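You operate a simulated robot arm through the tools that you are given. There is no shell and no other tool. Be economical: measure what you need, move in short steps, check, and stop when the job is done.

Carry out the task below with a simulated robot arm. There is one attempt and no reset: what you move stays moved.

JOB
Let station 4 play while the pink timer runs down from 10.
Fine: switch the radio off once the timer is on 0.
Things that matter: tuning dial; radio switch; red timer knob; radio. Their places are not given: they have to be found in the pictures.

Only the result counts: the job must be done as asked and must still hold three seconds after the hand-in. Knocking over, shifting, dropping, spilling or breaking anything else fails it.

ROBOT AND FRAMES
A 7-joint arm with a two-finger parallel gripper, fixed in place. Base frame: the origin is at the foot of the arm, x ahead of it, y to its left, z up. Lengths are in m, angles in degrees, forces in N, time in s.
Its first joint turns from -166.0 to 166.0 degrees. Payload 4.4 kg.
Tool frame: the origin (TCP) lies between the finger pads and is the grasp point; the fingertips stand 0.023 m ahead of it; z points along the fingers, y is the line along which they close. The gripper opens to 0.094 m. The fingers are 0.038 m wide and 0.01 m thick; the gripper's body (0.054 by 0.096 m) begins 0.039 m behind the TCP.
Orientation is that of the tool frame in the base frame, as [roll, pitch, yaw] about the fixed x, y, z axes, in that order (R = Rz(yaw) Ry(pitch) Rx(roll)). With the fingers straight down and closing along the base's y, the tool's x points along the base's -x, its y along +y and its z along -z.

CONTROLS
- The arm moves only by the tool step_arm. Its argument "deltas" is one flat list of numbers, 7 for each row, row after row: the turn, a rotation vector about the tool's x, y, z in degrees, then the shift along the tool's x, y, z in m, then the finger opening in m, from 0 to 0.094. In form: [ax, ay, az, x, y, z, gripper, ax, ay, az, x, y, z, gripper, ...]. A call has 1 to 8 rows; each row is the pose to reach, as a shift and turn from the pose commanded when the call began, along the tool's axes at that moment. Rows are played at 5 a second. More than 0.05 m and 8.6 degrees between two rows, or a gripper value outside its range, and nothing of the call is played. Where a pose cannot be reached the arm comes as near as it can. A force on the tool above 40 N (or 10 N above the force at the start of the call, whichever is more), or a blocked arm, ends the call early, and 0.2 s more pass. Each finger travels about 0.072 m/s and halts on what it meets, pressing with about 32 N; the grip force reading is that of the motor and also rises with nothing between the fingers. The clock runs only during rows and for 0.2 s after the last one: add rows that repeat a pose to give the fingers time. The reply holds the time, the measured pose of the TCP, the force on the tool along the base axes, the opening and the grip force, in the units named above and with some noise.
- Cameras (640 x 400 px; columns grow to the right, rows downward): "scene" is fixed at [0.051, -0.4986, 1.6053]; the picture's right is [0.89, -0.45, 0.00], its down [-0.21, -0.43, -0.88] and it looks along [0.39, 0.79, -0.48] (base axes); focal length 344 px, centre (320, 200). "wrist" rides on the gripper at [-0.039, 0, -0.044] in the tool frame; the picture's right is [0.00, -1.00, 0.00], its down [0.97, 0.00, -0.24] and it looks along [0.24, 0.00, 0.97] (tool axes); focal length 218 px, centre (320, 200).
- grab_frame(camera): a new picture of that camera. No time passes.
- locate(camera, pixels): there is no depth. For up to 12 entries [column, row, z] of the newest picture of that camera ("zoom" is the newest enlarged one), the place [x, y] in the base frame at which the ray of that pixel passes the height z, good to about 0.002 m. No time passes.
- inspect(camera, box): a new picture of the part [left, top, right, bottom] of that camera's present view, enlarged. No time passes.
- sign_off(): hands the job in; it is judged then, once.

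Work in short steps. Measure before you move; look again where a grasp or a placing could have gone wrong, and mend it. You have 80 turns and 38 pictures in all, those below and enlarged ones among them. Open the gripper and draw the arm clear of the work before you hand the job in, unless the task says otherwise; then end with one line.

The tools are called by a JSON object that holds its "op" and its "data". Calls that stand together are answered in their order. step_arm: Moves the arm, as the interface text tells. Its arguments: {"type":"object","properties":{"deltas":{"type":"array","items":{"type":"number"}}},"required":["deltas"]} The other tools are called the same way: grab_frame (camera) takes a picture; locate (camera, pixels) gives the place at which the rays of pixels pass given heights; inspect (camera, box) takes an enlarged picture of a part of a camera's view; sign_off () hands the job in.

At the start:

```text
time: 0.0
tcp_pos: [0.5942, 0.3367, 1.2057]
tcp_rot: [180.0, 0.0, -180.0]
wrist_force: [0.1, -0.5, -0.2]
opening: 0.0942
grasp_force: 0.1
```

scene: 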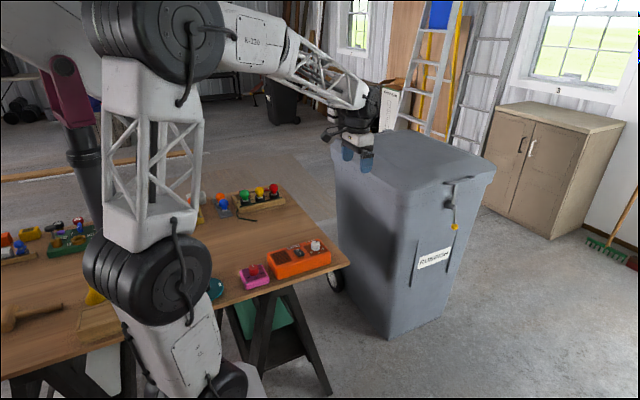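
wrist: 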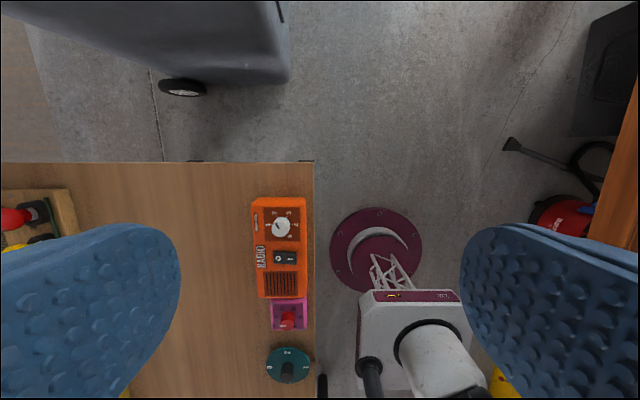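

The wrist picture shows the orange radio (about 280,245), the pink timer (288,315) and a teal dial (288,365). I enlarge them in both views.

{"op": "inspect", "data": {"camera": "wrist", "box": [240, 190, 330, 300]}}

{"op": "inspect", "data": {"camera": "wrist", "box": [240, 290, 330, 395]}}

{"op": "inspect", "data": {"camera": "scene", "box": [200, 220, 350, 310]}}

{"op": "locate", "data": {"camera": "wrist", "pixels": [[282, 228, 0.85], [285, 258, 0.85], [288, 318, 0.85], [288, 366, 0.85], [280, 200, 0.85], [280, 296, 0.85], [254, 245, 0.85], [306, 245, 0.85], [313, 163, 0.8]]}}

```text
3.64 times, centred on (285, 245) of wrist
```

zoom: 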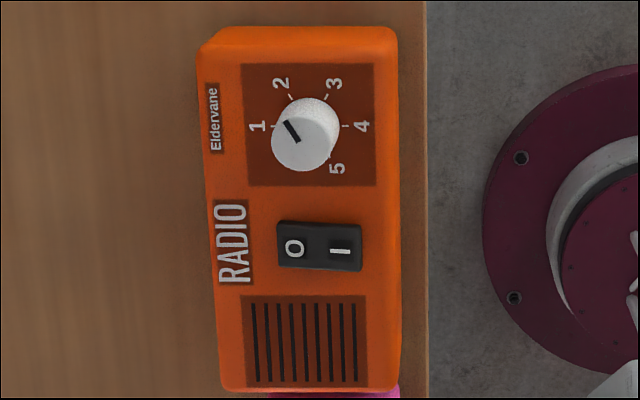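

```text
3.81 times, centred on (285, 342) of wrist
```

zoom: 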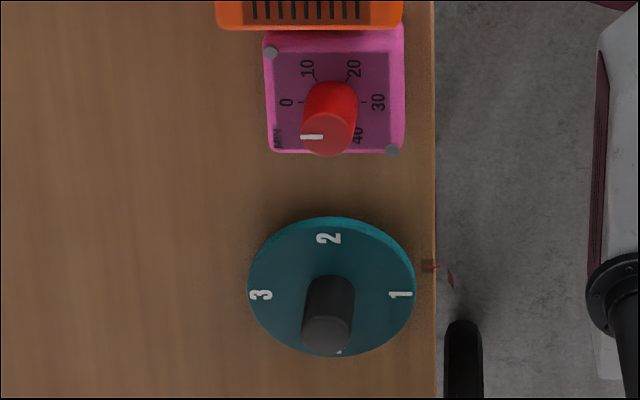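

```text
4.27 times, centred on (275, 265) of scene
```

zoom: 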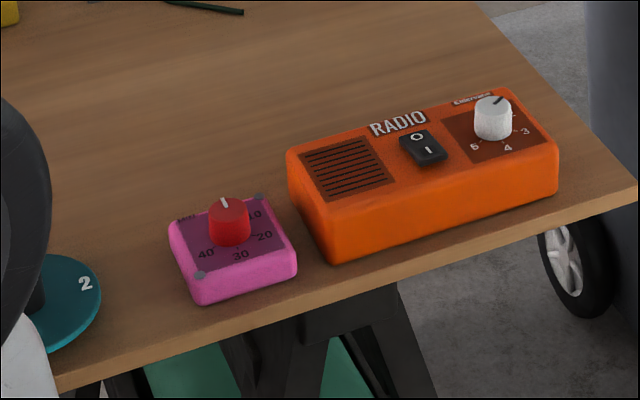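

```text
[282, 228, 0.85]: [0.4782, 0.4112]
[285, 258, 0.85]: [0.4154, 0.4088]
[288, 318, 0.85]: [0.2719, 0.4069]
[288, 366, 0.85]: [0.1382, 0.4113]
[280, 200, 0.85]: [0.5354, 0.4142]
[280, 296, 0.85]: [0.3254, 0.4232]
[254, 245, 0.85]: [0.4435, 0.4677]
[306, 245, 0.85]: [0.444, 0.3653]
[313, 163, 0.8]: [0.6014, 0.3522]
```

The dial pointer seems near 2, and the timer near 0. I move closer above the radio to measure.

{"op": "step_arm", "data": {"deltas": [0, 0, 0, 0.025, 0.012, 0.025, 0.094, 0, 0, 0, 0.05, 0.025, 0.05, 0.094, 0, 0, 0, 0.075, 0.037, 0.075, 0.094, 0, 0, 0, 0.1, 0.05, 0.1, 0.094, 0, 0, 0, 0.125, 0.062, 0.125, 0.094, 0, 0, 0, 0.15, 0.075, 0.15, 0.094]}}

{"op": "grab_frame", "data": {"camera": "wrist"}}

```text
time: 1.4
tcp_pos: [0.4445, 0.4112, 1.0555]
tcp_rot: [-180.0, 0.0, 180.0]
wrist_force: [-0.2, -0.4, 0.3]
opening: 0.0943
grasp_force: 0.1
```

```text
32 pictures are left
```

wrist: 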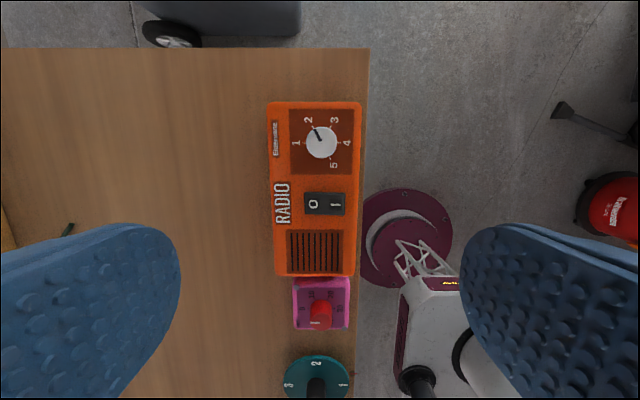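

The dial knob is almost directly below the camera at (321,142), and the pointer is up-left. I zoom in and locate it with the radio's edges.

{"op": "inspect", "data": {"camera": "wrist", "box": [265, 95, 375, 220]}}

{"op": "locate", "data": {"camera": "wrist", "pixels": [[321, 142, 0.88], [324, 204, 0.86], [314, 204, 0.86], [335, 204, 0.86], [320, 323, 0.85], [321, 305, 0.83], [268, 102, 0.86], [362, 102, 0.86], [357, 274, 0.86], [369, 48, 0.8]]}}

{"op": "inspect", "data": {"camera": "scene", "box": [230, 230, 340, 300]}}

```text
3.20 times, centred on (320, 158) of wrist
```

zoom: 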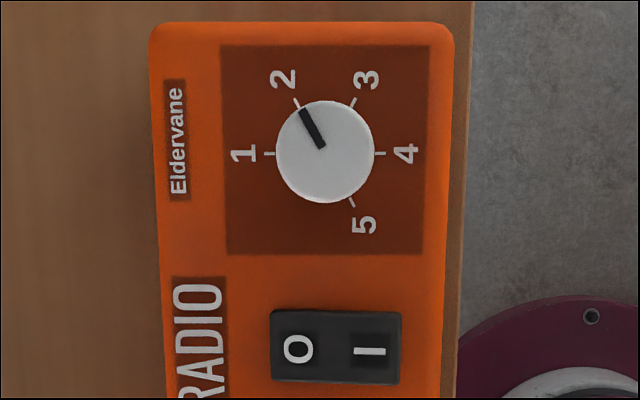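

```text
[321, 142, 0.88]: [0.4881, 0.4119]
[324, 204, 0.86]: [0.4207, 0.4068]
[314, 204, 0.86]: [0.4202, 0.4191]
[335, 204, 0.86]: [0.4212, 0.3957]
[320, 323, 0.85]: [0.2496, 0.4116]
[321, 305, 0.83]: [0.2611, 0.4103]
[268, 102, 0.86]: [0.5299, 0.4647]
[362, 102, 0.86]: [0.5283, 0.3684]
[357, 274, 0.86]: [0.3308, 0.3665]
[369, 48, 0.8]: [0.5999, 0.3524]
```

```text
5.71 times, centred on (285, 265) of scene
```

zoom: 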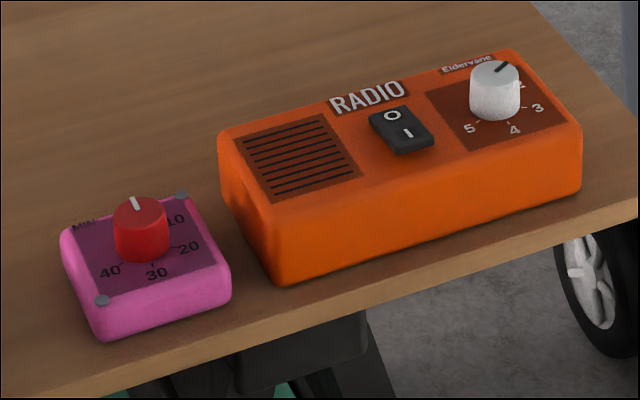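

I triangulate heights with the scene view: knob top centre (495,72), radio top edge, rocker, timer knob top (140,213).

{"op": "locate", "data": {"camera": "zoom", "pixels": [[495, 75, 0.86], [495, 75, 0.88], [495, 75, 0.9], [401, 130, 0.85], [401, 130, 0.87], [401, 130, 0.89], [140, 213, 0.84], [140, 213, 0.86], [140, 213, 0.88], [520, 52, 0.85], [520, 52, 0.87], [140, 256, 0.84]]}}

```text
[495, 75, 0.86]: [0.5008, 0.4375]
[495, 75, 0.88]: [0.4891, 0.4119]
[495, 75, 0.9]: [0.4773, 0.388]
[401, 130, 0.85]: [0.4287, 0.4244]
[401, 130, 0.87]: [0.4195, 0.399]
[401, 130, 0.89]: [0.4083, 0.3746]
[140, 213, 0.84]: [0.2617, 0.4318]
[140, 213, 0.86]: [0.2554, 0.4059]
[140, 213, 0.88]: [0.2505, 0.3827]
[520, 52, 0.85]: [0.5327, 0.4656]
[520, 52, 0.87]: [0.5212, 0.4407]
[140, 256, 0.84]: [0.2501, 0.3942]
```

Dial knob: centre (0.4875,0.4115), top z≈0.88, radius ≈0.016; the pointer is on 2, so 4 is about 120° clockwise. I pre-turn the gripper 60° counter-clockwise above the knob, with a narrow opening so as to clear the rocker.

{"op": "step_arm", "data": {"deltas": [0, 0, -7.5, -0.0054, 0, 0.015, 0.06, 0, 0, -15, -0.0108, 0, 0.03, 0.06, 0, 0, -22.5, -0.016, 0, 0.045, 0.06, 0, 0, -30, -0.0215, 0, 0.06, 0.06, 0, 0, -37.5, -0.027, 0, 0.075, 0.06, 0, 0, -45, -0.0323, 0, 0.09, 0.06, 0, 0, -52.5, -0.0377, 0, 0.105, 0.06, 0, 0, -60, -0.043, 0, 0.12, 0.06]}}

{"op": "grab_frame", "data": {"camera": "wrist"}}

```text
time: 3.2
tcp_pos: [0.4889, 0.4139, 0.9376]
tcp_rot: [-180.0, 0.1, -119.9]
wrist_force: [-0.5, 0.3, 0.3]
opening: 0.0602
grasp_force: 0.0
```

```text
29 pictures are left
```

wrist: 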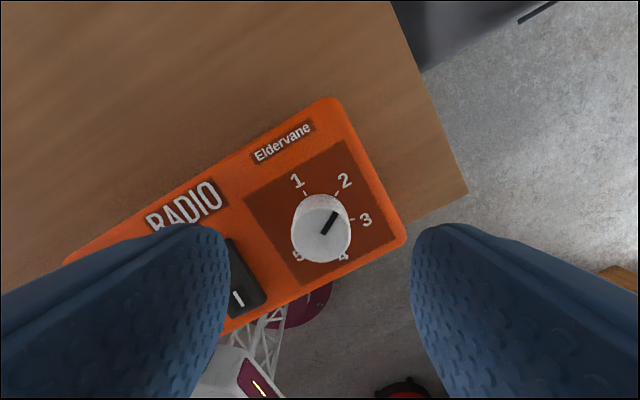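

The gripper is above the knob. I check where the knob top's centre (321,234) lies.

{"op": "locate", "data": {"camera": "wrist", "pixels": [[321, 234, 0.88], [291, 234, 0.88], [351, 234, 0.88], [321, 206, 0.88], [321, 262, 0.88]]}}

```text
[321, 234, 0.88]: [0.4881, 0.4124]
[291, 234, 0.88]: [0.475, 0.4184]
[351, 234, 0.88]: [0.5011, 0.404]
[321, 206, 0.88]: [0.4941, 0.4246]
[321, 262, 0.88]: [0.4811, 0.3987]
```

Knob centre is (0.488,0.412), so I shift 1.7 mm along tool x, descend to TCP z≈0.885 and close.

{"op": "step_arm", "data": {"deltas": [0, 0, 0, 0.0017, 0, 0.018, 0.06, 0, 0, 0, 0.0017, 0, 0.036, 0.06, 0, 0, 0, 0.0017, 0, 0.0525, 0.06, 0, 0, 0, 0.0017, 0, 0.0525, 0.06, 0, 0, 0, 0.0017, 0, 0.0525, 0.03, 0, 0, 0, 0.0017, 0, 0.0525, 0.02, 0, 0, 0, 0.0017, 0, 0.0525, 0.02]}}

```text
time: 4.8
tcp_pos: [0.486, 0.4108, 0.8841]
tcp_rot: [-180.0, 0.0, -120.1]
wrist_force: [8.5, -1.9, 0.0]
opening: 0.0305
grasp_force: 31.5
```

The knob is gripped at 0.0305 opening. I turn it clockwise by 60°.

{"op": "step_arm", "data": {"deltas": [0, 0, 7.5, 0, 0, 0, 0.02, 0, 0, 15, 0, 0, 0, 0.02, 0, 0, 22.5, 0, 0, 0, 0.02, 0, 0, 30, 0, 0, 0, 0.02, 0, 0, 37.5, 0, 0, 0, 0.02, 0, 0, 45, 0, 0, 0, 0.02, 0, 0, 52.5, 0, 0, 0, 0.02, 0, 0, 60, 0, 0, 0, 0.02]}}

{"op": "grab_frame", "data": {"camera": "wrist"}}

```text
time: 6.6
tcp_pos: [0.4857, 0.4108, 0.8842]
tcp_rot: [-179.9, 0.0, 179.8]
wrist_force: [19.7, -0.7, 13.4]
opening: 0.0308
grasp_force: 32.4
```

```text
28 pictures are left
```

wrist: 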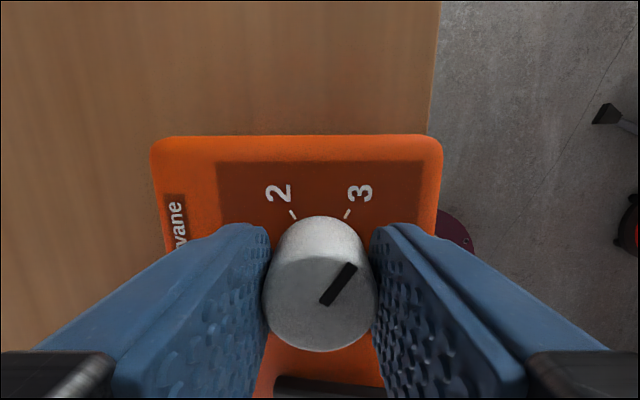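

The pointer is now near 3. The +x load suggests that the knob axis lies about 1.5 mm further in +x, so I shift by that much while turning another 60°.

{"op": "step_arm", "data": {"deltas": [0, 0, 7.5, -0.0015, 0, 0, 0.02, 0, 0, 15, -0.0015, 0, 0, 0.02, 0, 0, 22.5, -0.0015, 0, 0, 0.02, 0, 0, 30, -0.0015, 0, 0, 0.02, 0, 0, 37.5, -0.0015, 0, 0, 0.02, 0, 0, 45, -0.0015, 0, 0, 0.02, 0, 0, 52.5, -0.0015, 0, 0, 0.02, 0, 0, 59, -0.0015, 0, 0, 0.02]}}

{"op": "grab_frame", "data": {"camera": "wrist"}}

```text
time: 8.4
tcp_pos: [0.4885, 0.4108, 0.884]
tcp_rot: [180.0, 0.0, 121.0]
wrist_force: [-0.5, -0.8, 0.3]
opening: 0.0308
grasp_force: 32.5
```

```text
27 pictures are left
```

wrist: 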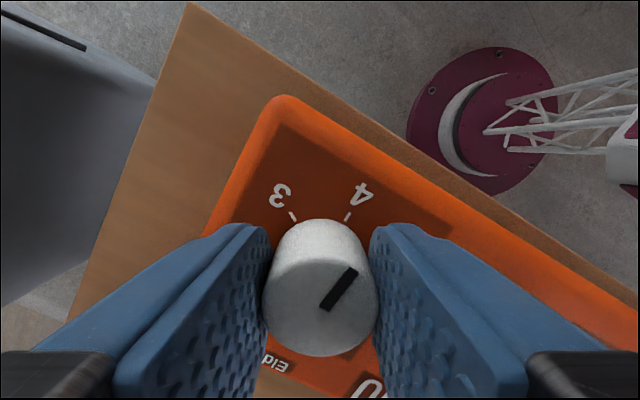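

The pointer is near 4 and the load is gone. I open, lift 8 cm and turn back to yaw 180 in the same call.

{"op": "step_arm", "data": {"deltas": [0, 0, 0, 0, 0, 0, 0.06, 0, 0, 0, 0, 0, 0, 0.06, 0, 0, 0, 0, 0, -0.03, 0.06, 0, 0, -8, 0, 0, -0.06, 0.06, 0, 0, -16, 0, 0, -0.09, 0.06, 0, 0, -24, 0, 0, -0.11, 0.06, 0, 0, -32, 0, 0, -0.11, 0.06, 0, 0, -40, 0, 0, -0.11, 0.06]}}

{"op": "step_arm", "data": {"deltas": [0, 0, -6.5, 0, 0, 0, 0.06, 0, 0, -13, 0, 0, 0, 0.06, 0, 0, -19, 0, 0, 0, 0.06]}}

{"op": "inspect", "data": {"camera": "wrist", "box": [240, 110, 420, 290]}}

```text
time: 10.2
tcp_pos: [0.4874, 0.4115, 0.9932]
tcp_rot: [-179.9, 0.1, 161.0]
wrist_force: [0.3, -0.5, -0.1]
opening: 0.06
grasp_force: 0.0
```

```text
time: 11.0
tcp_pos: [0.488, 0.4111, 0.9936]
tcp_rot: [-179.9, 0.0, -179.9]
wrist_force: [-0.2, -0.1, 0.1]
opening: 0.0601
grasp_force: 0.1
```

```text
2.22 times, centred on (330, 200) of wrist
```

zoom: 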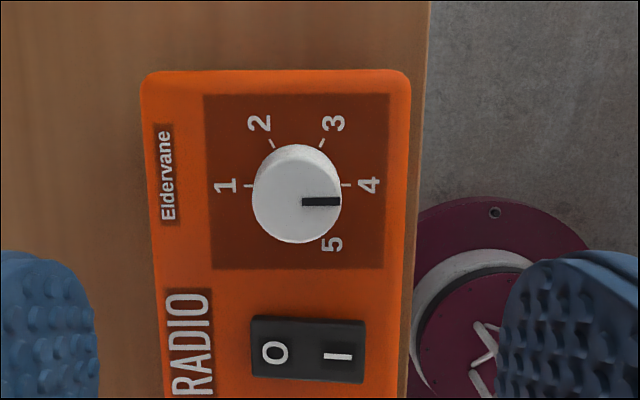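

The pointer is now exactly on 4. Next I measure the rocker: body corners (250,317)–(365,382), I at (337,356).

{"op": "locate", "data": {"camera": "zoom", "pixels": [[337, 356, 0.862], [273, 352, 0.862], [250, 315, 0.862], [365, 320, 0.862], [363, 383, 0.862], [308, 350, 0.862]]}}

{"op": "inspect", "data": {"camera": "scene", "box": [285, 238, 335, 270]}}

```text
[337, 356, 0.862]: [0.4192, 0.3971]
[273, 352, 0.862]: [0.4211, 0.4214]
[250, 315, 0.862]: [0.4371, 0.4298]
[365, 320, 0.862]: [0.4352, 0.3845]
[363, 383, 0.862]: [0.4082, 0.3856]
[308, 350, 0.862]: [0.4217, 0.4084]
```

```text
12.50 times, centred on (310, 254) of scene
```

zoom: 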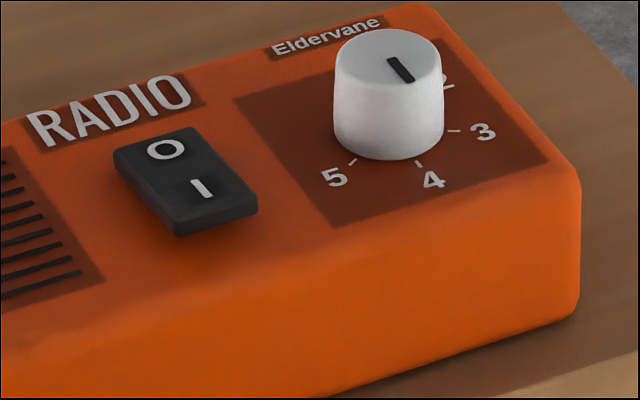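

The rocker's I half (towards −y) stands proud, so the radio is off. I close the fingers and go above the I half at (0.421,0.392).

{"op": "step_arm", "data": {"deltas": [0, 0, 0, 0.025, -0.007, 0, 0, 0, 0, 0, 0.05, -0.014, 0, 0, 0, 0, 0, 0.067, -0.019, 0.02, 0, 0, 0, 0, 0.067, -0.019, 0.05, 0, 0, 0, 0, 0.067, -0.019, 0.08, 0, 0, 0, 0, 0.067, -0.019, 0.094, 0, 0, 0, 0, 0.067, -0.019, 0.094, 0]}}

{"op": "grab_frame", "data": {"camera": "wrist"}}

```text
time: 12.6
tcp_pos: [0.4222, 0.3931, 0.8987]
tcp_rot: [180.0, 0.0, -179.9]
wrist_force: [-0.3, -0.6, -0.2]
opening: 0.0
grasp_force: 31.7
```

```text
24 pictures are left
```

wrist: 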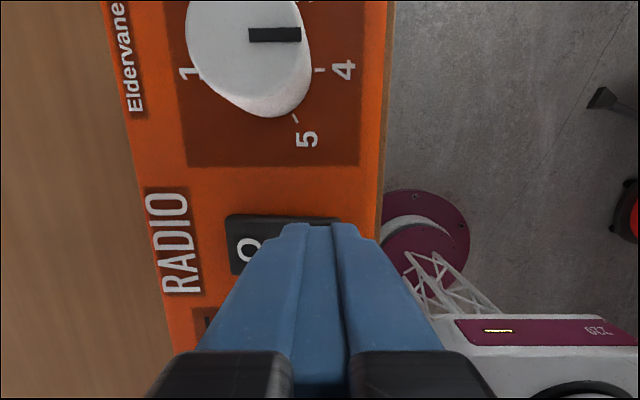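

The fingertips sit over the I half. I press down in 2 mm steps.

{"op": "step_arm", "data": {"deltas": [0, 0, 0, 0, 0, 0.004, 0, 0, 0, 0, 0, 0, 0.007, 0, 0, 0, 0, 0, 0, 0.009, 0, 0, 0, 0, 0, 0, 0.011, 0, 0, 0, 0, 0, 0, 0.013, 0, 0, 0, 0, 0, 0, 0.0145, 0]}}

{"op": "inspect", "data": {"camera": "scene", "box": [285, 238, 335, 270]}}

```text
time: 14.0
tcp_pos: [0.4203, 0.3921, 0.8874]
tcp_rot: [179.9, 0.1, 180.0]
wrist_force: [-5.9, -4.1, 10.1]
opening: 0.0002
grasp_force: 32.4
stopped in row 6: the force on the tool passed its limit (the readings are from after the stop); the commanded pose is now the measured one
```

```text
12.50 times, centred on (310, 254) of scene
```

zoom: 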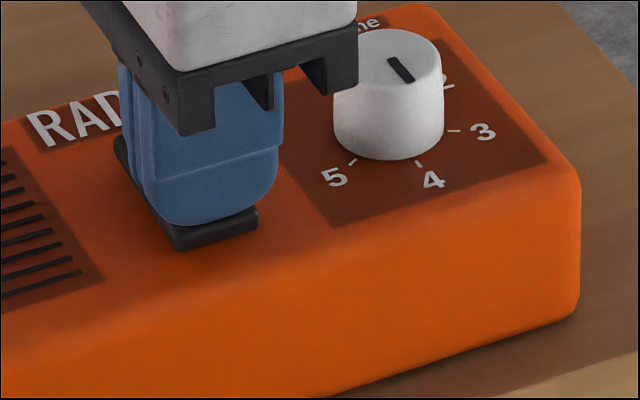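

The force limit tripped and the rocker's I edge is lower than before (row 248 against 235). I lift, move towards the timer and check.

{"op": "step_arm", "data": {"deltas": [0, 0, 0, 0, 0, -0.02, 0, 0, 0, 0, 0, 0, -0.05, 0, 0, 0, 0, 0, 0, -0.09, 0.03, 0, 0, 0, 0.03, 0, -0.1, 0.06, 0, 0, 0, 0.07, 0.01, -0.1, 0.06, 0, 0, 0, 0.11, 0.019, -0.1, 0.06, 0, 0, 0, 0.13, 0.019, -0.1, 0.06]}}

{"op": "grab_frame", "data": {"camera": "wrist"}}

{"op": "inspect", "data": {"camera": "scene", "box": [285, 238, 335, 270]}}

```text
time: 15.6
tcp_pos: [0.2897, 0.4109, 0.9866]
tcp_rot: [180.0, 0.1, -180.0]
wrist_force: [-0.1, -0.7, -0.3]
opening: 0.0601
grasp_force: 0.1
```

```text
22 pictures are left
```

wrist: 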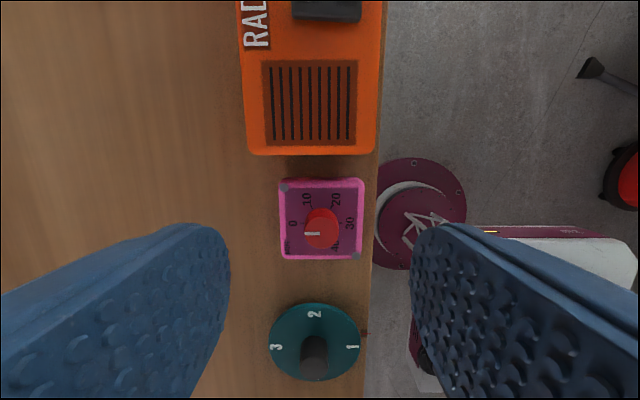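

```text
12.50 times, centred on (310, 254) of scene
```

zoom: 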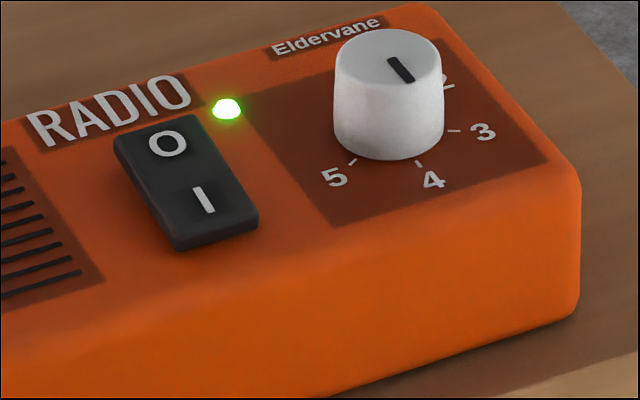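

A green lamp shows that the radio is on. Now I measure the timer, whose knob top is at about (322,236).

{"op": "inspect", "data": {"camera": "wrist", "box": [270, 170, 374, 270]}}

{"op": "locate", "data": {"camera": "wrist", "pixels": [[322, 235, 0.86], [322, 220, 0.835], [304, 235, 0.86], [339, 235, 0.86], [280, 180, 0.83], [364, 260, 0.83]]}}

```text
4.00 times, centred on (322, 220) of wrist
```

zoom: 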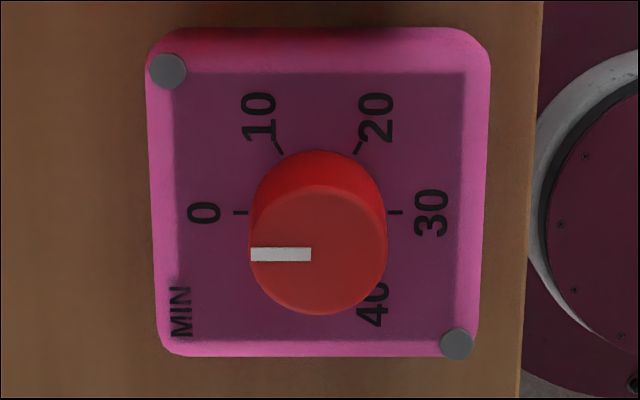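

```text
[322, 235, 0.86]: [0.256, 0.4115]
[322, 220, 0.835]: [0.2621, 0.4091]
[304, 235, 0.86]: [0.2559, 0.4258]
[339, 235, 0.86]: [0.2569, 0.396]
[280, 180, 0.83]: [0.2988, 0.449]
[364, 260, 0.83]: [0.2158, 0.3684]
```

The timer points to 0; 10 is 60° clockwise. Knob centre ≈(0.2575,0.411), top z≈0.855. I pre-turn 30° counter-clockwise and go above it to verify.

{"op": "step_arm", "data": {"deltas": [0, 0, -7.5, 0.01, 0, 0.02, 0.05, 0, 0, -15, 0.02, 0, 0.04, 0.05, 0, 0, -22.5, 0.028, 0, 0.06, 0.05, 0, 0, -30, 0.0325, 0, 0.075, 0.05, 0, 0, -30, 0.0325, 0, 0.075, 0.05]}}

{"op": "grab_frame", "data": {"camera": "wrist"}}

{"op": "inspect", "data": {"camera": "scene", "box": [235, 250, 285, 290]}}

```text
time: 16.8
tcp_pos: [0.2575, 0.4108, 0.9124]
tcp_rot: [-180.0, 0.0, -150.0]
wrist_force: [0.2, -0.2, 0.5]
opening: 0.0502
grasp_force: 0.0
```

```text
19 pictures are left
```

wrist: 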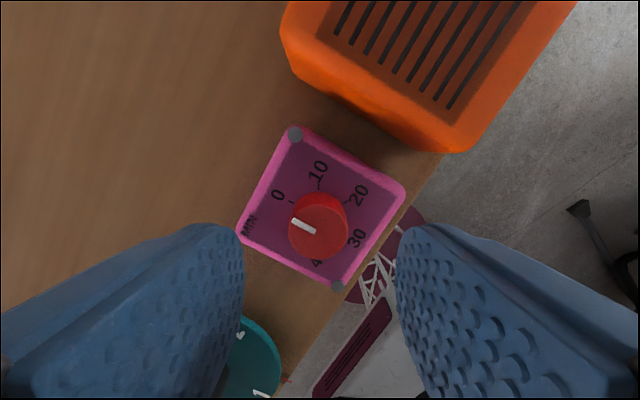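

```text
10.00 times, centred on (260, 270) of scene
```

zoom: 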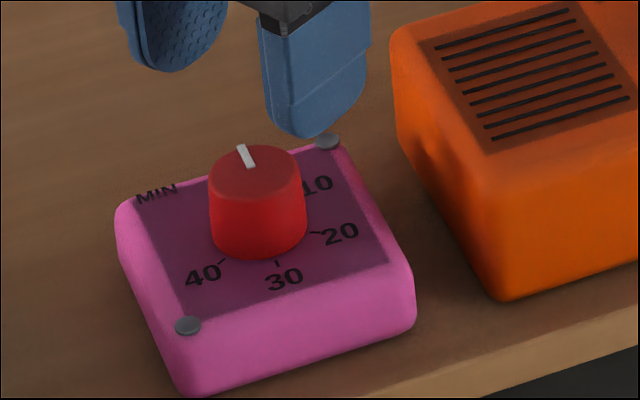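

I cross-check the knob top centre in both views: wrist (318,233), scene zoom (254,174).

{"op": "locate", "data": {"camera": "wrist", "pixels": [[318, 233, 0.85], [318, 233, 0.855], [318, 233, 0.86], [288, 233, 0.855], [349, 233, 0.855]]}}

{"op": "locate", "data": {"camera": "zoom", "pixels": [[254, 174, 0.85], [254, 174, 0.855], [254, 174, 0.86], [257, 240, 0.82], [257, 240, 0.825], [257, 240, 0.83]]}}

```text
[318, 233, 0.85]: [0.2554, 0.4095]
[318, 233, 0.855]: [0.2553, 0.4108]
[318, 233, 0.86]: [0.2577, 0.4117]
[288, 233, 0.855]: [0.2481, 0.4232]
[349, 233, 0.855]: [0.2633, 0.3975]
```

```text
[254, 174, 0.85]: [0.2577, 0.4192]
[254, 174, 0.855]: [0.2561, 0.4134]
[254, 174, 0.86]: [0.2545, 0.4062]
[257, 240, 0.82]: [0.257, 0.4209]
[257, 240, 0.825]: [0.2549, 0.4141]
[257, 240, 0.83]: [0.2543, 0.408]
```

Centre ≈(0.256,0.411), top 0.856, base ≈0.827. I descend to TCP z≈0.858 and grip.

{"op": "step_arm", "data": {"deltas": [0, 0, 0, 0.001, 0.0006, 0.02, 0.05, 0, 0, 0, 0.001, 0.0006, 0.04, 0.05, 0, 0, 0, 0.001, 0.0006, 0.0544, 0.05, 0, 0, 0, 0.001, 0.0006, 0.0544, 0.05, 0, 0, 0, 0.001, 0.0006, 0.0544, 0.02, 0, 0, 0, 0.001, 0.0006, 0.0544, 0.015, 0, 0, 0, 0.001, 0.0006, 0.0544, 0.015]}}

```text
time: 18.4
tcp_pos: [0.2564, 0.4111, 0.8572]
tcp_rot: [180.0, 0.1, -150.0]
wrist_force: [-4.4, 13.0, -9.3]
opening: 0.031
grasp_force: 44.9
```

It is gripped with a slight side load. I turn 60° clockwise with a small relieving shift, then look before releasing.

{"op": "step_arm", "data": {"deltas": [0, 0, 7.5, 0, 0.0005, 0, 0.015, 0, 0, 15, 0, 0.0005, 0, 0.015, 0, 0, 22.5, 0, 0.0005, 0, 0.015, 0, 0, 30, 0, 0.0005, 0, 0.015, 0, 0, 37.5, 0, 0.0005, 0, 0.015, 0, 0, 45, 0, 0.0005, 0, 0.015, 0, 0, 52.5, 0, 0.0005, 0, 0.015, 0, 0, 60.5, 0, 0.0005, 0, 0.015]}}

{"op": "grab_frame", "data": {"camera": "wrist"}}

```text
time: 19.2
tcp_pos: [0.2581, 0.4109, 0.8582]
tcp_rot: [-179.9, 0.0, -169.2]
wrist_force: [3.7, -15.0, 10.0]
opening: 0.0312
grasp_force: 44.9
stopped in row 3: the force on the tool passed its limit (the readings are from after the stop); the commanded pose is now the measured one
```

```text
17 pictures are left
```

wrist: 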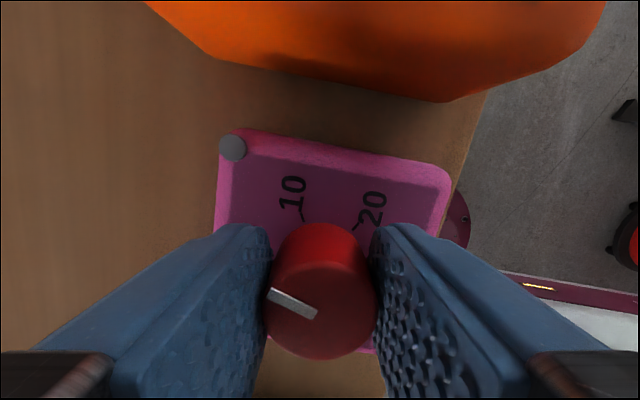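

The turn stopped after 19° on the force limit, with the knob still held. Relieving the −y and +z loads by about 1 mm, I go on at 5° per row.

{"op": "step_arm", "data": {"deltas": [0, 0, 0, 0, -0.001, -0.0007, 0.015, 0, 0, 5, 0, -0.001, -0.0007, 0.015, 0, 0, 10, 0, -0.001, -0.0007, 0.015, 0, 0, 15, 0, -0.001, -0.0007, 0.015, 0, 0, 20, 0, -0.001, -0.0007, 0.015, 0, 0, 25, 0, -0.001, -0.0007, 0.015]}}

```text
time: 20.6
tcp_pos: [0.2583, 0.4106, 0.8586]
tcp_rot: [-179.9, 0.0, 165.7]
wrist_force: [3.9, -18.7, -6.1]
opening: 0.0307
grasp_force: 45.0
```

That worked: 44° turned in all. I relieve another 1 mm in −y, finish the remaining 16°, and look.

{"op": "step_arm", "data": {"deltas": [0, 0, 4, -0.0003, -0.001, 0, 0.015, 0, 0, 8, -0.0003, -0.001, 0, 0.015, 0, 0, 12, -0.0003, -0.001, 0, 0.015, 0, 0, 16, -0.0003, -0.001, 0, 0.015]}}

{"op": "grab_frame", "data": {"camera": "wrist"}}

```text
time: 21.6
tcp_pos: [0.2577, 0.4082, 0.8583]
tcp_rot: [-180.0, 0.1, 149.7]
wrist_force: [-9.7, 6.4, -17.4]
opening: 0.031
grasp_force: 45.1
```

```text
16 pictures are left
```

wrist: 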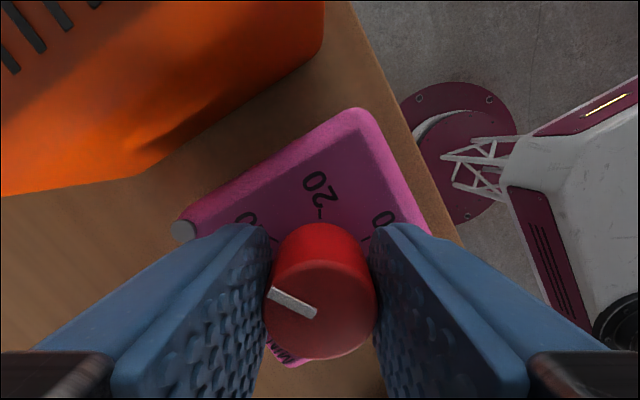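

By the pointer's unchanged angle in the gripper there is no slip, so the knob should be on 10. I release, lift and look.

{"op": "step_arm", "data": {"deltas": [0, 0, 0, 0, 0, 0, 0.05, 0, 0, 0, 0, 0, -0.03, 0.05, 0, 0, 0, 0, 0, -0.07, 0.05]}}

{"op": "inspect", "data": {"camera": "wrist", "box": [240, 140, 400, 300]}}

{"op": "inspect", "data": {"camera": "scene", "box": [230, 230, 340, 300]}}

```text
time: 22.4
tcp_pos: [0.2583, 0.4089, 0.9308]
tcp_rot: [-179.9, 0.1, 149.8]
wrist_force: [-1.1, 0.4, -0.1]
opening: 0.0499
grasp_force: 0.1
```

```text
2.50 times, centred on (320, 220) of wrist
```

zoom: 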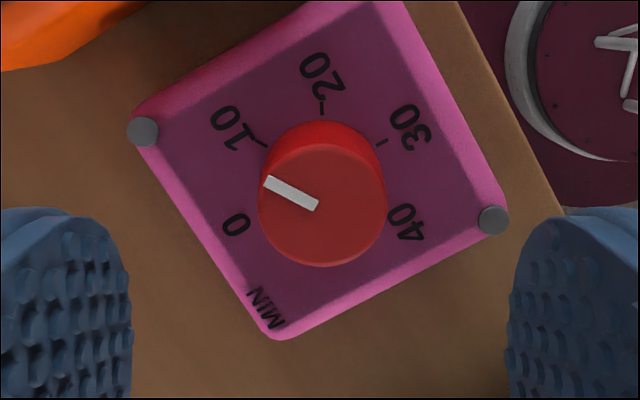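

```text
5.71 times, centred on (285, 265) of scene
```

zoom: 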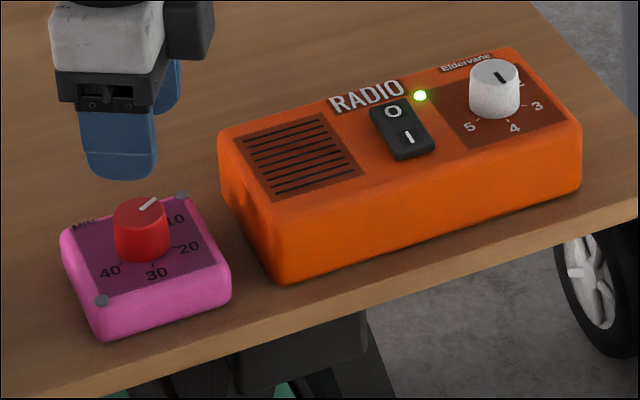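

The timer sits on 10 and the radio plays station 4 with its lamp lit. I take the closed gripper above the rocker's O half to wait there.

{"op": "step_arm", "data": {"deltas": [0, 0, -6, -0.0, 0.0, -0.02, 0.05, 0, 0, -12, -0.033, 0.024, -0.02, 0.0, 0, 0, -18, -0.067, 0.048, -0.02, 0, 0, 0, -24, -0.1, 0.072, -0.02, 0, 0, 0, -30, -0.133, 0.0954, -0.02, 0, 0, 0, -30, -0.133, 0.0954, -0.02, 0]}}

{"op": "grab_frame", "data": {"camera": "wrist"}}

{"op": "inspect", "data": {"camera": "scene", "box": [230, 230, 340, 300]}}

```text
time: 23.8
tcp_pos: [0.4212, 0.4249, 0.9499]
tcp_rot: [-180.0, 0.1, 179.8]
wrist_force: [-0.5, -0.4, -0.2]
opening: 0.0001
grasp_force: 31.7
```

```text
13 pictures are left
```

wrist: 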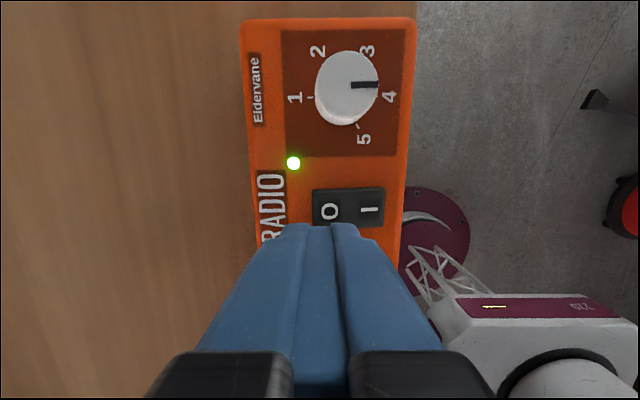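

```text
5.71 times, centred on (285, 265) of scene
```

zoom: 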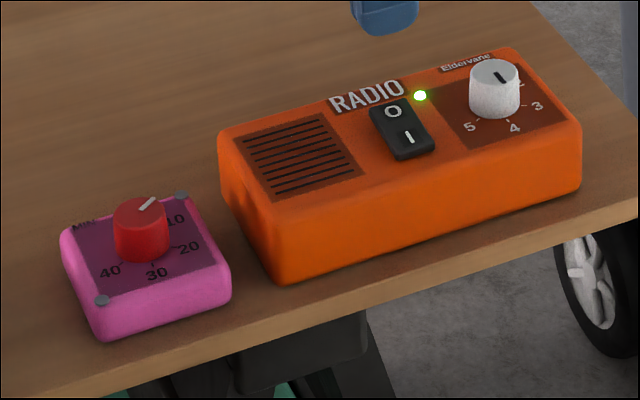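

The timer has begun to run down slowly, and the view of it is clear. I hold still for about 5 s and look again.

{"op": "step_arm", "data": {"deltas": [0, 0, 0, 0, 0, 0, 0, 0, 0, 0, 0, 0, 0, 0, 0, 0, 0, 0, 0, 0, 0, 0, 0, 0, 0, 0, 0, 0, 0, 0, 0, 0, 0, 0, 0, 0, 0, 0, 0, 0, 0, 0, 0, 0, 0, 0, 0, 0, 0, 0, 0, 0, 0, 0, 0, 0]}}

{"op": "step_arm", "data": {"deltas": [0, 0, 0, 0, 0, 0, 0, 0, 0, 0, 0, 0, 0, 0, 0, 0, 0, 0, 0, 0, 0, 0, 0, 0, 0, 0, 0, 0, 0, 0, 0, 0, 0, 0, 0, 0, 0, 0, 0, 0, 0, 0, 0, 0, 0, 0, 0, 0, 0, 0, 0, 0, 0, 0, 0, 0]}}

{"op": "step_arm", "data": {"deltas": [0, 0, 0, 0, 0, 0, 0, 0, 0, 0, 0, 0, 0, 0, 0, 0, 0, 0, 0, 0, 0, 0, 0, 0, 0, 0, 0, 0, 0, 0, 0, 0, 0, 0, 0, 0, 0, 0, 0, 0, 0, 0, 0, 0, 0, 0, 0, 0, 0, 0, 0, 0, 0, 0, 0, 0]}}

{"op": "inspect", "data": {"camera": "scene", "box": [235, 250, 285, 290]}}

```text
time: 25.6
tcp_pos: [0.4197, 0.4245, 0.9497]
tcp_rot: [180.0, 0.0, 179.9]
wrist_force: [0.1, -1.0, -1.1]
opening: 0.0
grasp_force: 32.1
```

```text
time: 27.4
tcp_pos: [0.4216, 0.4247, 0.9504]
tcp_rot: [180.0, 0.1, 179.8]
wrist_force: [0.4, 0.4, 0.0]
opening: 0.0002
grasp_force: 32.0
```

```text
time: 29.2
tcp_pos: [0.4207, 0.425, 0.9499]
tcp_rot: [180.0, 0.0, 179.8]
wrist_force: [0.2, 0.3, 0.0]
opening: 0.0001
grasp_force: 32.0
```

```text
10.00 times, centred on (260, 270) of scene
```

zoom: 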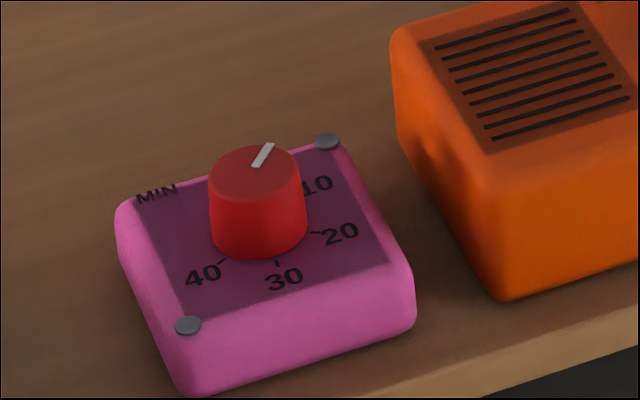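

The pointer is between 10 and 0, roughly at 6–7, after 7 s. I wait another 7 s or so.

{"op": "step_arm", "data": {"deltas": [0, 0, 0, 0, 0, 0, 0, 0, 0, 0, 0, 0, 0, 0, 0, 0, 0, 0, 0, 0, 0, 0, 0, 0, 0, 0, 0, 0, 0, 0, 0, 0, 0, 0, 0, 0, 0, 0, 0, 0, 0, 0, 0, 0, 0, 0, 0, 0, 0, 0, 0, 0, 0, 0, 0, 0]}}

{"op": "step_arm", "data": {"deltas": [0, 0, 0, 0, 0, 0, 0, 0, 0, 0, 0, 0, 0, 0, 0, 0, 0, 0, 0, 0, 0, 0, 0, 0, 0, 0, 0, 0, 0, 0, 0, 0, 0, 0, 0, 0, 0, 0, 0, 0, 0, 0, 0, 0, 0, 0, 0, 0, 0, 0, 0, 0, 0, 0, 0, 0]}}

{"op": "step_arm", "data": {"deltas": [0, 0, 0, 0, 0, 0, 0, 0, 0, 0, 0, 0, 0, 0, 0, 0, 0, 0, 0, 0, 0, 0, 0, 0, 0, 0, 0, 0, 0, 0, 0, 0, 0, 0, 0, 0, 0, 0, 0, 0, 0, 0, 0, 0, 0, 0, 0, 0, 0, 0, 0, 0, 0, 0, 0, 0]}}

{"op": "step_arm", "data": {"deltas": [0, 0, 0, 0, 0, 0, 0, 0, 0, 0, 0, 0, 0, 0, 0, 0, 0, 0, 0, 0, 0, 0, 0, 0, 0, 0, 0, 0, 0, 0, 0, 0, 0, 0, 0, 0, 0, 0, 0, 0, 0, 0, 0, 0, 0, 0, 0, 0, 0, 0, 0, 0, 0, 0, 0, 0]}}

{"op": "inspect", "data": {"camera": "scene", "box": [235, 250, 285, 290]}}

```text
time: 31.0
tcp_pos: [0.4211, 0.4238, 0.9499]
tcp_rot: [179.9, 0.2, 179.8]
wrist_force: [0.4, -0.5, 0.1]
opening: 0.0001
grasp_force: 31.7
```

```text
time: 32.8
tcp_pos: [0.4199, 0.4244, 0.9499]
tcp_rot: [-180.0, 0.1, 179.9]
wrist_force: [-0.5, 0.2, 0.3]
opening: 0.0
grasp_force: 32.0
```

```text
time: 34.6
tcp_pos: [0.4205, 0.425, 0.9502]
tcp_rot: [179.9, 0.1, 179.9]
wrist_force: [0.2, 0.0, -0.1]
opening: 0.0
grasp_force: 32.0
```

```text
time: 36.4
tcp_pos: [0.4199, 0.4247, 0.9519]
tcp_rot: [179.9, 0.0, 179.7]
wrist_force: [-0.1, 0.3, 0.1]
opening: 0.0
grasp_force: 32.7
```

```text
10.00 times, centred on (260, 270) of scene
```

zoom: 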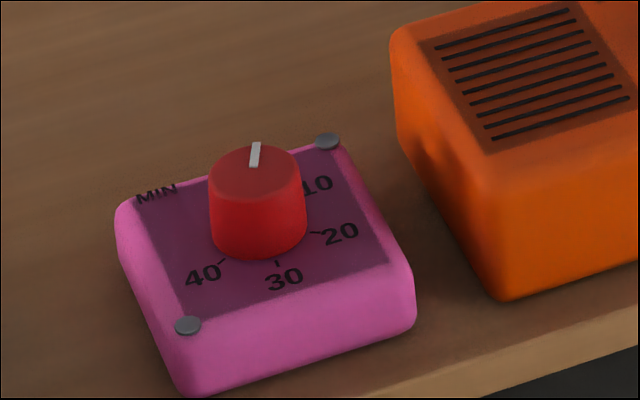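

About 18° (≈3) remain, at roughly 2°/s. I wait another 9 s and look.

{"op": "step_arm", "data": {"deltas": [0, 0, 0, 0, 0, 0, 0, 0, 0, 0, 0, 0, 0, 0, 0, 0, 0, 0, 0, 0, 0, 0, 0, 0, 0, 0, 0, 0, 0, 0, 0, 0, 0, 0, 0, 0, 0, 0, 0, 0, 0, 0, 0, 0, 0, 0, 0, 0, 0, 0, 0, 0, 0, 0, 0, 0]}}

{"op": "step_arm", "data": {"deltas": [0, 0, 0, 0, 0, 0, 0, 0, 0, 0, 0, 0, 0, 0, 0, 0, 0, 0, 0, 0, 0, 0, 0, 0, 0, 0, 0, 0, 0, 0, 0, 0, 0, 0, 0, 0, 0, 0, 0, 0, 0, 0, 0, 0, 0, 0, 0, 0, 0, 0, 0, 0, 0, 0, 0, 0]}}

{"op": "step_arm", "data": {"deltas": [0, 0, 0, 0, 0, 0, 0, 0, 0, 0, 0, 0, 0, 0, 0, 0, 0, 0, 0, 0, 0, 0, 0, 0, 0, 0, 0, 0, 0, 0, 0, 0, 0, 0, 0, 0, 0, 0, 0, 0, 0, 0, 0, 0, 0, 0, 0, 0, 0, 0, 0, 0, 0, 0, 0, 0]}}

{"op": "step_arm", "data": {"deltas": [0, 0, 0, 0, 0, 0, 0, 0, 0, 0, 0, 0, 0, 0, 0, 0, 0, 0, 0, 0, 0, 0, 0, 0, 0, 0, 0, 0, 0, 0, 0, 0, 0, 0, 0, 0, 0, 0, 0, 0, 0, 0, 0, 0, 0, 0, 0, 0, 0, 0, 0, 0, 0, 0, 0, 0]}}

{"op": "step_arm", "data": {"deltas": [0, 0, 0, 0, 0, 0, 0, 0, 0, 0, 0, 0, 0, 0, 0, 0, 0, 0, 0, 0, 0, 0, 0, 0, 0, 0, 0, 0, 0, 0, 0, 0, 0, 0, 0, 0, 0, 0, 0, 0, 0, 0, 0, 0, 0, 0, 0, 0, 0, 0, 0, 0, 0, 0, 0, 0]}}

{"op": "inspect", "data": {"camera": "scene", "box": [235, 250, 285, 290]}}

```text
time: 38.2
tcp_pos: [0.42, 0.4249, 0.9496]
tcp_rot: [-180.0, 0.0, 179.9]
wrist_force: [-0.5, -0.5, 1.5]
opening: 0.0001
grasp_force: 31.9
```

```text
time: 40.0
tcp_pos: [0.4194, 0.4249, 0.9504]
tcp_rot: [180.0, 0.1, 179.8]
wrist_force: [0.2, 0.1, -0.3]
opening: 0.0
grasp_force: 32.0
```

```text
time: 41.8
tcp_pos: [0.4192, 0.4253, 0.9506]
tcp_rot: [180.0, 0.1, 179.8]
wrist_force: [0.5, 0.0, -0.3]
opening: 0.0001
grasp_force: 32.3
```

```text
time: 43.6
tcp_pos: [0.4202, 0.425, 0.9503]
tcp_rot: [-180.0, 0.2, 179.8]
wrist_force: [-0.1, 0.4, -0.3]
opening: 0.0001
grasp_force: 32.4
```

```text
time: 45.4
tcp_pos: [0.4193, 0.4258, 0.9496]
tcp_rot: [-180.0, 0.0, 179.8]
wrist_force: [-0.2, 0.2, 0.0]
opening: 0.0
grasp_force: 32.5
```

```text
10.00 times, centred on (260, 270) of scene
```

zoom: 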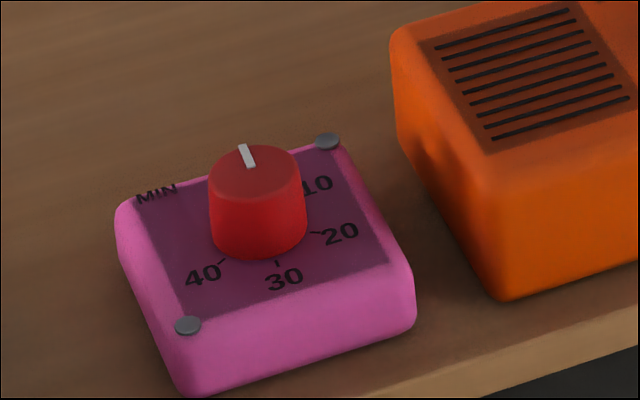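

The pointer is practically on 0. To be sure I wait about 5 s more, lowering to TCP z≈0.905 meanwhile, and compare with the first view.

{"op": "step_arm", "data": {"deltas": [0, 0, 0, 0, 0, 0.01, 0, 0, 0, 0, 0, 0, 0.02, 0, 0, 0, 0, 0, 0, 0.03, 0, 0, 0, 0, 0, 0, 0.04, 0, 0, 0, 0, 0, 0, 0.045, 0, 0, 0, 0, 0, 0, 0.045, 0, 0, 0, 0, 0, 0, 0.045, 0, 0, 0, 0, 0, 0, 0.045, 0]}}

{"op": "step_arm", "data": {"deltas": [0, 0, 0, 0, 0, 0, 0, 0, 0, 0, 0, 0, 0, 0, 0, 0, 0, 0, 0, 0, 0, 0, 0, 0, 0, 0, 0, 0, 0, 0, 0, 0, 0, 0, 0, 0, 0, 0, 0, 0, 0, 0, 0, 0, 0, 0, 0, 0, 0, 0, 0, 0, 0, 0, 0, 0]}}

{"op": "step_arm", "data": {"deltas": [0, 0, 0, 0, 0, 0, 0, 0, 0, 0, 0, 0, 0, 0, 0, 0, 0, 0, 0, 0, 0, 0, 0, 0, 0, 0, 0, 0, 0, 0, 0, 0, 0, 0, 0, 0, 0, 0, 0, 0, 0, 0, 0, 0, 0, 0, 0, 0, 0, 0, 0, 0, 0, 0, 0, 0]}}

{"op": "inspect", "data": {"camera": "scene", "box": [235, 250, 285, 290]}}

{"op": "grab_frame", "data": {"camera": "wrist"}}

```text
time: 47.2
tcp_pos: [0.4209, 0.4233, 0.9041]
tcp_rot: [180.0, 0.1, 179.8]
wrist_force: [0.7, 0.3, -0.1]
opening: 0.0
grasp_force: 32.1
```

```text
time: 49.0
tcp_pos: [0.4213, 0.4237, 0.9037]
tcp_rot: [-180.0, 0.0, 179.9]
wrist_force: [-0.3, 0.4, -0.3]
opening: 0.0
grasp_force: 32.3
```

```text
time: 50.8
tcp_pos: [0.4216, 0.4237, 0.9034]
tcp_rot: [-179.9, 0.1, 179.9]
wrist_force: [-0.6, 0.1, 0.2]
opening: 0.0002
grasp_force: 32.2
```

```text
10.00 times, centred on (260, 270) of scene
```

zoom: 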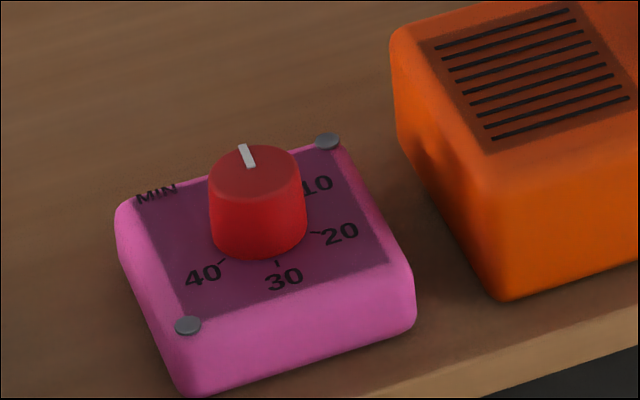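

```text
7 pictures are left
```

wrist: 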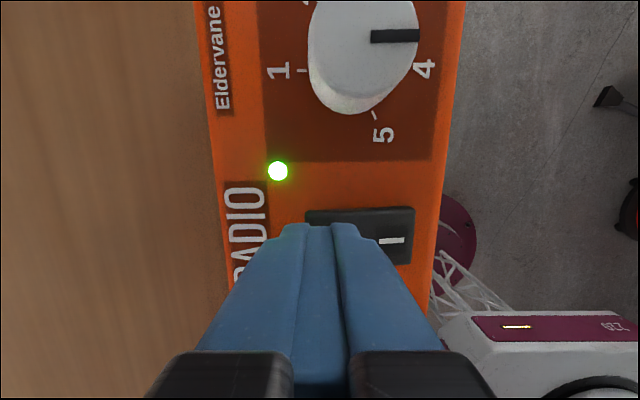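

The timer has stopped on 0. The fingertips are over the O half, so I press it, keeping below the force limit if possible.

{"op": "step_arm", "data": {"deltas": [0, 0, 0, 0, 0, 0.005, 0, 0, 0, 0, 0, 0, 0.009, 0, 0, 0, 0, 0, 0, 0.012, 0, 0, 0, 0, 0, 0, 0.014, 0, 0, 0, 0, 0, 0, 0.016, 0, 0, 0, 0, 0, 0, 0.0175, 0, 0, 0, 0, 0, 0, 0.019, 0]}}

{"op": "step_arm", "data": {"deltas": [0, 0, 0, 0, 0, -0.03, 0, 0, 0, 0, 0, 0, -0.07, 0, 0, 0, 0, 0, 0, -0.11, 0.03, 0, 0, 0, 0, 0, -0.15, 0.06, 0, 0, 0, 0, 0, -0.18, 0.09, 0, 0, 0, 0, 0, -0.18, 0.09]}}

{"op": "grab_frame", "data": {"camera": "wrist"}}

{"op": "inspect", "data": {"camera": "scene", "box": [230, 230, 340, 300]}}

```text
time: 52.4
tcp_pos: [0.4206, 0.4242, 0.8878]
tcp_rot: [180.0, 0.1, 179.9]
wrist_force: [-9.1, -3.2, 14.1]
opening: 0.0
grasp_force: 31.9
stopped in row 7: the force on the tool passed its limit (the readings are from after the stop); the commanded pose is now the measured one
```

```text
time: 53.8
tcp_pos: [0.4212, 0.4258, 1.0669]
tcp_rot: [179.9, 0.1, 179.8]
wrist_force: [0.1, 0.4, 0.0]
opening: 0.09
grasp_force: 0.0
```

```text
6 pictures are left
```

wrist: 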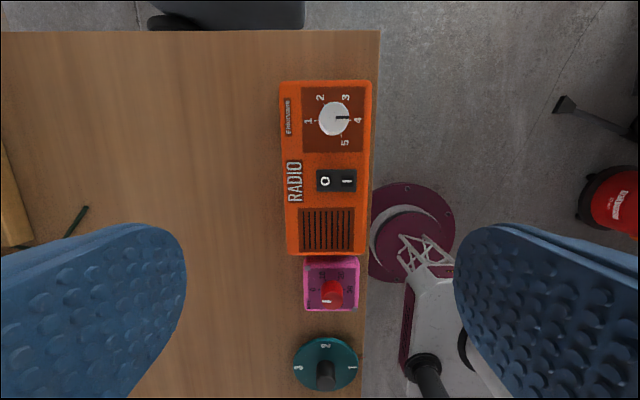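

```text
5.71 times, centred on (285, 265) of scene
```

zoom: 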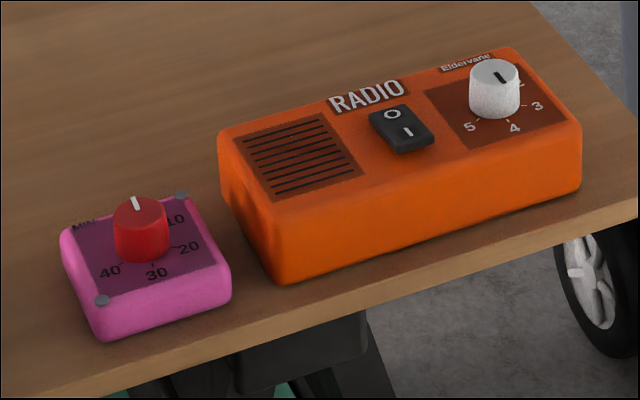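

The lamp is out, the rocker is on O, the dial is on 4 and the timer is on 0. Nothing else has moved, and the gripper is open and clear, so I hand in.

{"op": "sign_off", "data": {}}

```text
The job is handed in.
```

Job handed in: the radio played station 4 while the pink timer ran down from 10, and I switched it off once the timer was on 0.
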